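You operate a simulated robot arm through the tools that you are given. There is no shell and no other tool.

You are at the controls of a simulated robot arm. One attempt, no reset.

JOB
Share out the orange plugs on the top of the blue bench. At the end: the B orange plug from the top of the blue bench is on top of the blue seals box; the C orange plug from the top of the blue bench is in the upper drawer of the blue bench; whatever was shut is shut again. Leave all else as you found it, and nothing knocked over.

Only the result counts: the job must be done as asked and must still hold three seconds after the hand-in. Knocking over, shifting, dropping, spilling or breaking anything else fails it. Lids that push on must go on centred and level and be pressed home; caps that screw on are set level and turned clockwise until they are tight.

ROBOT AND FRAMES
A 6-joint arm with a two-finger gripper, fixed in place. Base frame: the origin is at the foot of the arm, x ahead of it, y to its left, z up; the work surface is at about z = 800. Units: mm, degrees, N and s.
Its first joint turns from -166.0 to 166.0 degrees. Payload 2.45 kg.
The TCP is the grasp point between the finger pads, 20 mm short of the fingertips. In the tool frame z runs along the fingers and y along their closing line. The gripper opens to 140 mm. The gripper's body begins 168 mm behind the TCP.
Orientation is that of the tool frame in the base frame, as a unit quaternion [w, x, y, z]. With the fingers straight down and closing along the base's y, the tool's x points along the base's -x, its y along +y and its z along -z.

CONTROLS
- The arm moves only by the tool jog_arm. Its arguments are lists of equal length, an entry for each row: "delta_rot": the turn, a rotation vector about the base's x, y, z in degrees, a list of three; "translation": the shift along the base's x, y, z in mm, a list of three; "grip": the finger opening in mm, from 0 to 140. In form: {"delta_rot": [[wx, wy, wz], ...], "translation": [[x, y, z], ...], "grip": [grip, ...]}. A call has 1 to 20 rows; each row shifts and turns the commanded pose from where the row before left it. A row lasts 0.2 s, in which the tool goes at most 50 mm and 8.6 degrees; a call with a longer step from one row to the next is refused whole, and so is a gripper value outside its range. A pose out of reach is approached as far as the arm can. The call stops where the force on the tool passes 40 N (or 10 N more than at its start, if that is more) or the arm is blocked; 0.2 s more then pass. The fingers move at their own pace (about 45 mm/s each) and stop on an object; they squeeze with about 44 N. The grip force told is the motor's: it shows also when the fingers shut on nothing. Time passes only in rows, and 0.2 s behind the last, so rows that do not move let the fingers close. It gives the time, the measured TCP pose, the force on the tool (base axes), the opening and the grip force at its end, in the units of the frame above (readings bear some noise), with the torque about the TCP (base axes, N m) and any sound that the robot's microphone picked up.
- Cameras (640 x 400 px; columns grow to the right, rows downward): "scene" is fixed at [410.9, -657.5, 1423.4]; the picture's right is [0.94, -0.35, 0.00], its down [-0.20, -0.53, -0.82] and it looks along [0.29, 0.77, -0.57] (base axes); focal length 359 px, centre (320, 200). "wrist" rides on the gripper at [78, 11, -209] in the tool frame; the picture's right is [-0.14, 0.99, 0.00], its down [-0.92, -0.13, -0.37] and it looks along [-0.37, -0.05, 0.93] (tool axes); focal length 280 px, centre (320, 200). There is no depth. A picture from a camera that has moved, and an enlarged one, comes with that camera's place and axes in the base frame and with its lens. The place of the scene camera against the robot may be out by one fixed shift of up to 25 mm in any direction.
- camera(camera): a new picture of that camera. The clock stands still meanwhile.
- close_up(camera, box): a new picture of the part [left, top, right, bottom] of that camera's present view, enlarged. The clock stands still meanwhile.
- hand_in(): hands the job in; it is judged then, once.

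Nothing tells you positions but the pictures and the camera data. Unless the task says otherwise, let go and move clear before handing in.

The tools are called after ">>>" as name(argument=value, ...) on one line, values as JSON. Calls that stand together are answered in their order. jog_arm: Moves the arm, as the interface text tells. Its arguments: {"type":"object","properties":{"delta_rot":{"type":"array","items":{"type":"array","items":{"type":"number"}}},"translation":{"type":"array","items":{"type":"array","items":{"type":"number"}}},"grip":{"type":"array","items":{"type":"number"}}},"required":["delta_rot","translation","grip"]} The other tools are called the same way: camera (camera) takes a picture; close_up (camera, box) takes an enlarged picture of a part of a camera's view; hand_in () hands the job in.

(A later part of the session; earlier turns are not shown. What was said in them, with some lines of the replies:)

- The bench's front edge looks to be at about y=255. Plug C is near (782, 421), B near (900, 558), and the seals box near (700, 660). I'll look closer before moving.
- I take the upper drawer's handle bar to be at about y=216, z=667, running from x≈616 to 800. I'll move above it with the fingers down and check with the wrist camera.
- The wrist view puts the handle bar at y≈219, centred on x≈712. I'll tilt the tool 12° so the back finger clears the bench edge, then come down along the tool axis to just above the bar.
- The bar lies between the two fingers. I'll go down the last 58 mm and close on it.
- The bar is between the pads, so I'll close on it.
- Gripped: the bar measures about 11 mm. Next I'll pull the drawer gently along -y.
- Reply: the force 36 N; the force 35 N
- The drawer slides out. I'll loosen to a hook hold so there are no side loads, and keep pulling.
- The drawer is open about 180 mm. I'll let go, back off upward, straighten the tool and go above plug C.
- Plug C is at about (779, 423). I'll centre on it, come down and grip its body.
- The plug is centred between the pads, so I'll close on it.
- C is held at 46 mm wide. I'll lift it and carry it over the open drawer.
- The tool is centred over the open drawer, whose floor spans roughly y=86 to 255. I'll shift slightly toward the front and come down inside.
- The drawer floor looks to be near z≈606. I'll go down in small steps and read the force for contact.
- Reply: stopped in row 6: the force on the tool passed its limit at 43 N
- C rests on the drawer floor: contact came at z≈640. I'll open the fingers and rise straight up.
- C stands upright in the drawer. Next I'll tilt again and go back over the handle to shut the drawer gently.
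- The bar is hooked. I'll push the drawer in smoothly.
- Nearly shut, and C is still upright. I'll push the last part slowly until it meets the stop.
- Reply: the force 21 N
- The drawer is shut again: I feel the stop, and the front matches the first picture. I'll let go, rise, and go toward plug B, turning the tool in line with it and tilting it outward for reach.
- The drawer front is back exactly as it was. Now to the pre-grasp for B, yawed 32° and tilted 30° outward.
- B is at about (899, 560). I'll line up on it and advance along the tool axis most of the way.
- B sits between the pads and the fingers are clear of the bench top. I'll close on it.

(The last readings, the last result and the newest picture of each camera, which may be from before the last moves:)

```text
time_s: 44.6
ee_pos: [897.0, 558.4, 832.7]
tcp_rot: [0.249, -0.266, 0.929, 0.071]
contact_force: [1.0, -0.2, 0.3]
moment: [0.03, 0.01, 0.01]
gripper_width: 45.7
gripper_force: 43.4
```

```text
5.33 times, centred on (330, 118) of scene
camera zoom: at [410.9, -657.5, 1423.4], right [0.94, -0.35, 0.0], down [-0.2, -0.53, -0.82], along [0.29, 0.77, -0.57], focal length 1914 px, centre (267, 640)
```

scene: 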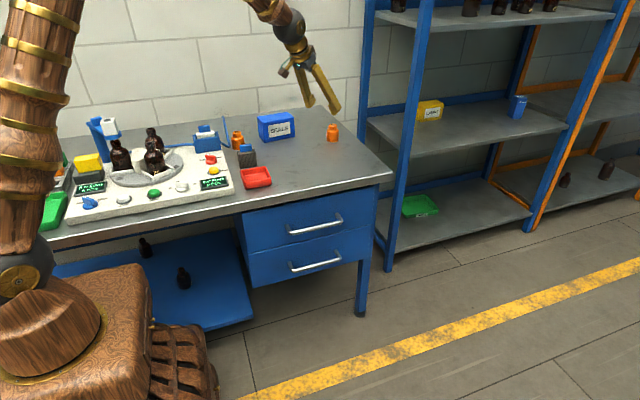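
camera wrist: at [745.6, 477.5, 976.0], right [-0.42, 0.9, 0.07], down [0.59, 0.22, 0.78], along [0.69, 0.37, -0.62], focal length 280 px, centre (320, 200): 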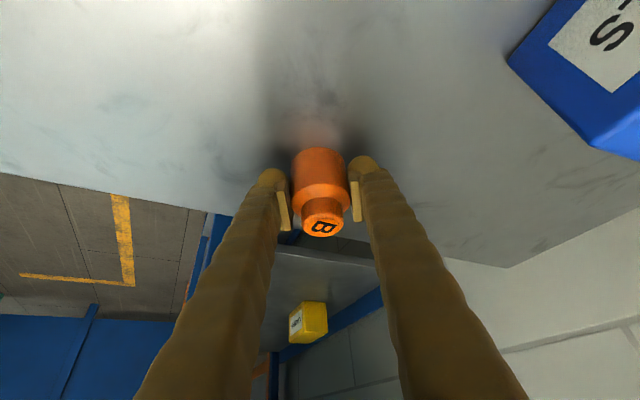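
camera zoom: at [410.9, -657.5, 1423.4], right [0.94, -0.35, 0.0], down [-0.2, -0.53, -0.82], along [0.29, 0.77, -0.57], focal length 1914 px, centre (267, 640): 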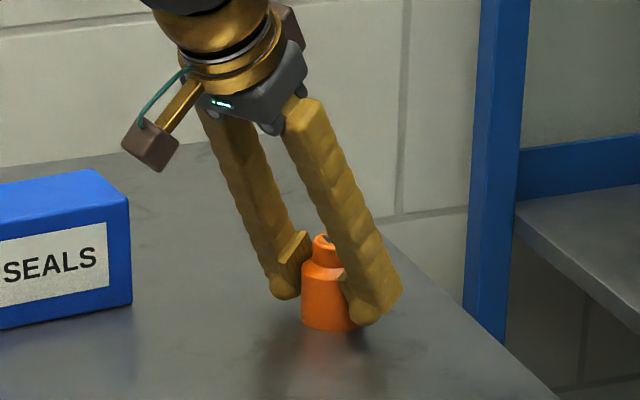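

B is held. I'll lift it straight up and carry it over the seals box.

>>> jog_arm(delta_rot=[[0, 0, 0], [0, 0, 0], [0, 0, 0], [0, 0, 0], [0, 0, 0], [0, 0, 0], [0, 0, 0], [0, 0, 0], [0, 0, 0], [0, 0, 0], [0, 0, 0], [0, 0, 0]], translation=[[0, 0, 10], [0, 0, 35], [0, 0, 35], [0, 0, 35], [0, 0, 35], [-32.8, 16.8, 0], [-32.8, 16.8, 0], [-32.8, 16.8, 0], [-32.8, 16.8, 0], [-32.8, 16.8, 0], [-32.8, 16.8, 0], [0, 0, 0]], grip=[35, 35, 35, 35, 35, 35, 35, 35, 35, 35, 35, 35])

>>> camera(camera="wrist")

>>> close_up(camera="scene", box=[210, 60, 370, 160])

```text
time_s: 47.2
ee_pos: [699.8, 659.2, 984.6]
tcp_rot: [0.249, -0.267, 0.928, 0.072]
contact_force: [0.0, 0.3, -1.4]
moment: [0.02, -0.01, 0.01]
gripper_width: 45.9
gripper_force: 43.6
```

```text
taken
camera wrist: at [548.8, 578.9, 1126.4], right [-0.42, 0.9, 0.07], down [0.59, 0.22, 0.78], along [0.69, 0.37, -0.62], focal length 280 px, centre (320, 200)
```

wrist: 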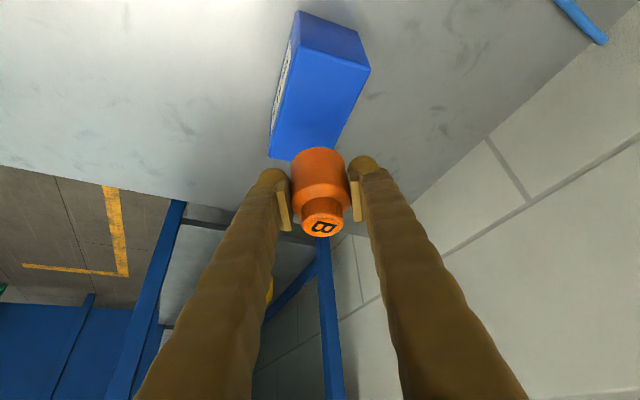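

```text
4.00 times, centred on (290, 110) of scene
camera zoom: at [410.9, -657.5, 1423.4], right [0.94, -0.35, 0.0], down [-0.2, -0.53, -0.82], along [0.29, 0.77, -0.57], focal length 1436 px, centre (440, 560)
```

zoom: 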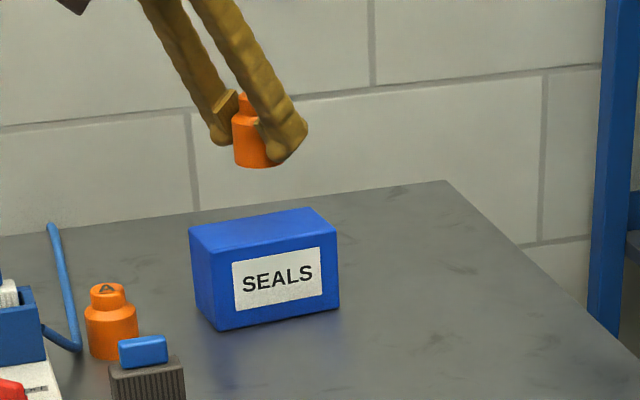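

The plug is above the middle of the box top, which I put at about (703, 661, 881). I'll come down to just above it and check.

>>> jog_arm(delta_rot=[[0, 0, 0], [0, 0, 0], [0, 0, 0], [0, 0, 0]], translation=[[0, 0, -25], [0, 0, -22], [0, 0, -10], [0, 0, 0]], grip=[35, 35, 35, 35])

>>> camera(camera="wrist")

>>> close_up(camera="scene", box=[230, 80, 326, 140])

```text
time_s: 48.2
ee_pos: [700.6, 657.8, 927.1]
tcp_rot: [0.249, -0.266, 0.928, 0.071]
contact_force: [-0.1, 0.2, -0.3]
moment: [-0.02, 0.04, 0.03]
gripper_width: 45.9
gripper_force: 44.2
```

```text
taken
camera wrist: at [548.9, 577.3, 1069.4], right [-0.42, 0.9, 0.07], down [0.59, 0.22, 0.78], along [0.69, 0.37, -0.62], focal length 280 px, centre (320, 200)
```

wrist: 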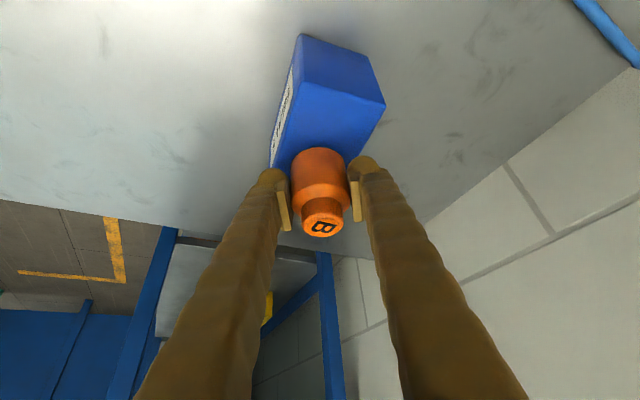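

```text
6.67 times, centred on (278, 110) of scene
camera zoom: at [410.9, -657.5, 1423.4], right [0.94, -0.35, 0.0], down [-0.2, -0.53, -0.82], along [0.29, 0.77, -0.57], focal length 2393 px, centre (600, 800)
```

zoom: 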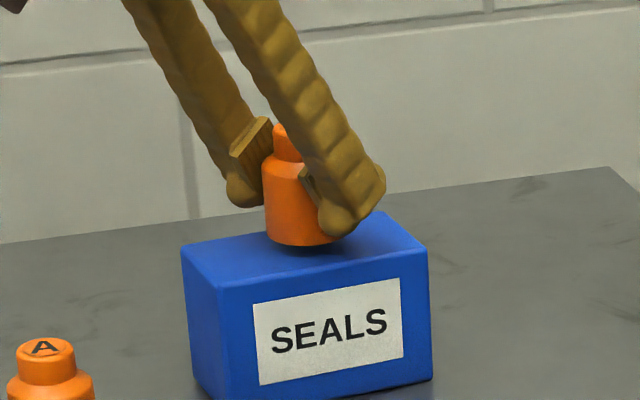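

The plug is well centred over the box top. I'll lower it in small steps until contact.

>>> jog_arm(delta_rot=[[0, 0, 0], [0, 0, 0], [0, 0, 0], [0, 0, 0], [0, 0, 0]], translation=[[0, 0, -2.5], [0, 0, -2.5], [0, 0, -2], [0, 0, -2], [0, 0, 0]], grip=[35, 35, 35, 35, 35])

>>> close_up(camera="scene", box=[230, 80, 326, 140])

```text
time_s: 49.4
ee_pos: [700.7, 659.8, 917.4]
tcp_rot: [0.25, -0.265, 0.928, 0.071]
contact_force: [0.6, -3.0, 8.1]
moment: [-0.04, 0.04, -0.02]
gripper_width: 46.1
gripper_force: 43.8
```

```text
6.67 times, centred on (278, 110) of scene
camera zoom: at [410.9, -657.5, 1423.4], right [0.94, -0.35, 0.0], down [-0.2, -0.53, -0.82], along [0.29, 0.77, -0.57], focal length 2393 px, centre (600, 800)
```

zoom: 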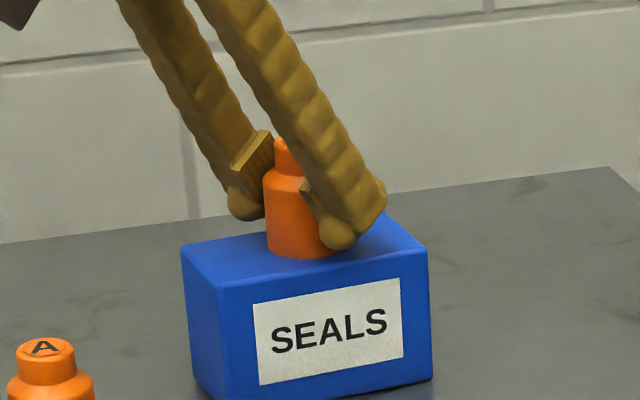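

Contact at about 8 N, and the box hasn't moved. I'll open the fingers and back out along the tool axis.

>>> jog_arm(delta_rot=[[0, 0, 0], [0, 0, 0], [0, 0, 0], [0, 0, 0], [0, 0, 0]], translation=[[0, 0, 0], [0, 0, 0], [0, 0, 0], [0, 0, 0], [0, 0, 0]], grip=[50, 60, 75, 85, 85])

>>> close_up(camera="scene", box=[230, 80, 326, 140])

>>> camera(camera="wrist")

```text
time_s: 50.6
ee_pos: [700.5, 660.6, 918.8]
tcp_rot: [0.249, -0.267, 0.928, 0.072]
contact_force: [0.0, 0.0, 0.7]
moment: [0.01, 0.0, -0.02]
gripper_width: 84.9
gripper_force: 0.1
```

```text
6.67 times, centred on (278, 110) of scene
camera zoom: at [410.9, -657.5, 1423.4], right [0.94, -0.35, 0.0], down [-0.2, -0.53, -0.82], along [0.29, 0.77, -0.57], focal length 2393 px, centre (600, 800)
```

zoom: 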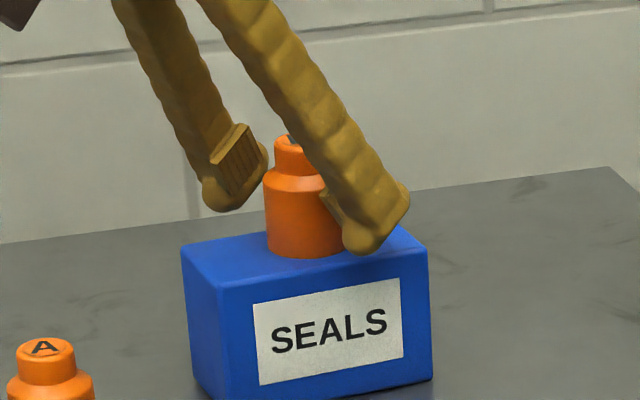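

```text
taken
camera wrist: at [549.1, 578.7, 1060.4], right [-0.42, 0.9, 0.07], down [0.59, 0.22, 0.78], along [0.69, 0.37, -0.62], focal length 280 px, centre (320, 200)
```

wrist: 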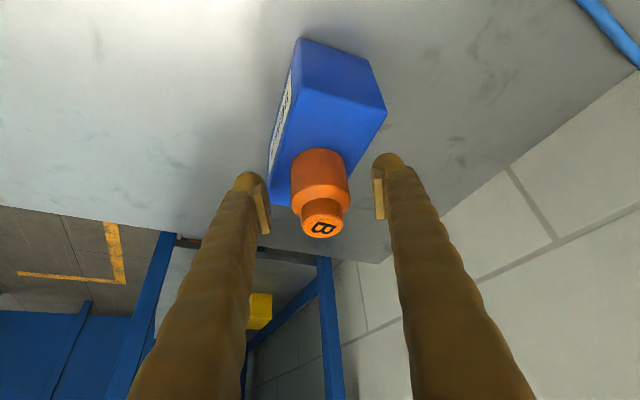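

B stands freely on the box. I'll back out along the tool axis.

>>> jog_arm(delta_rot=[[0, 0, 0], [0, 0, 0], [0, 0, 0], [0, 0, 0], [0, 0, 0], [0, 0, 0], [0, 0, 0], [0, 0, 0], [0, 0, 0]], translation=[[-4.3, -2.7, 8.6], [-8.5, -5.3, 17.3], [-12.8, -8, 25.9], [-12.8, -8, 25.9], [-12.8, -8, 25.9], [0, -20, 30], [0, -20, 30], [0, -20, 30], [0, 0, 0]], grip=[85, 85, 85, 85, 85, 85, 85, 85, 85])

>>> camera(camera="scene")

>>> close_up(camera="scene", box=[220, 80, 400, 192])

>>> camera(camera="wrist")

```text
time_s: 52.6
ee_pos: [648.8, 566.5, 1113.6]
tcp_rot: [0.249, -0.266, 0.928, 0.072]
contact_force: [-0.2, -0.1, -0.1]
moment: [0.0, -0.01, 0.01]
gripper_width: 85.0
gripper_force: 0.0
```

```text
taken
```

scene: 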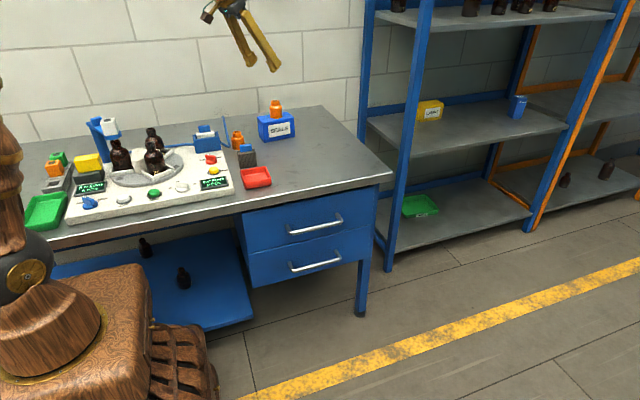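

```text
3.56 times, centred on (310, 136) of scene
camera zoom: at [410.9, -657.5, 1423.4], right [0.94, -0.35, 0.0], down [-0.2, -0.53, -0.82], along [0.29, 0.77, -0.57], focal length 1276 px, centre (356, 428)
```

zoom: 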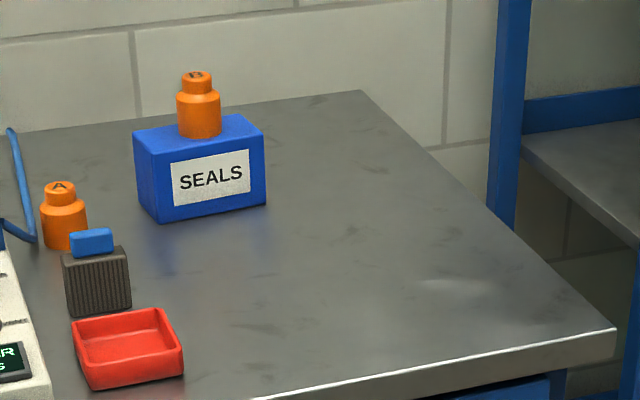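

```text
taken
camera wrist: at [497.4, 485.9, 1255.4], right [-0.42, 0.9, 0.07], down [0.59, 0.22, 0.78], along [0.69, 0.37, -0.62], focal length 280 px, centre (320, 200)
```

wrist: 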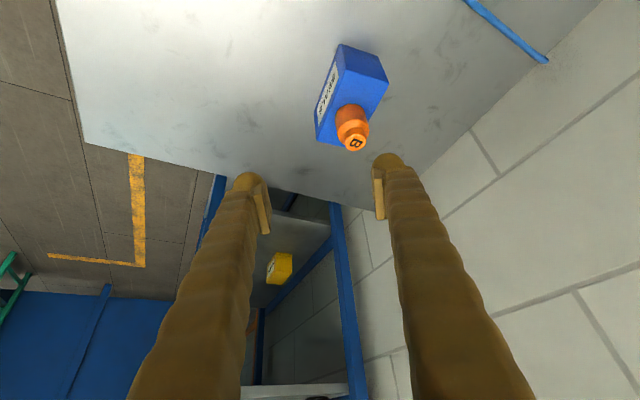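

B stands upright on the unmoved seals box, C is in the shut upper drawer, and everything else looks as it was. The arm is clear, so I'm handing in.

>>> hand_in()

```text
The job is handed in.
```

The job is handed in. In the last pictures:

- **B plug:** it stands upright in the middle of the blue seals box's top. The box has not moved.
- **C plug:** it is in the upper drawer of the blue bench. It was still upright when I last saw it, with the drawer nearly shut.
- **Drawer:** I pushed it in until it met its stop. Its front matches the first picture.

Nothing was knocked over. Nothing else on the bench seems to have moved, and the arm is clear of everything.
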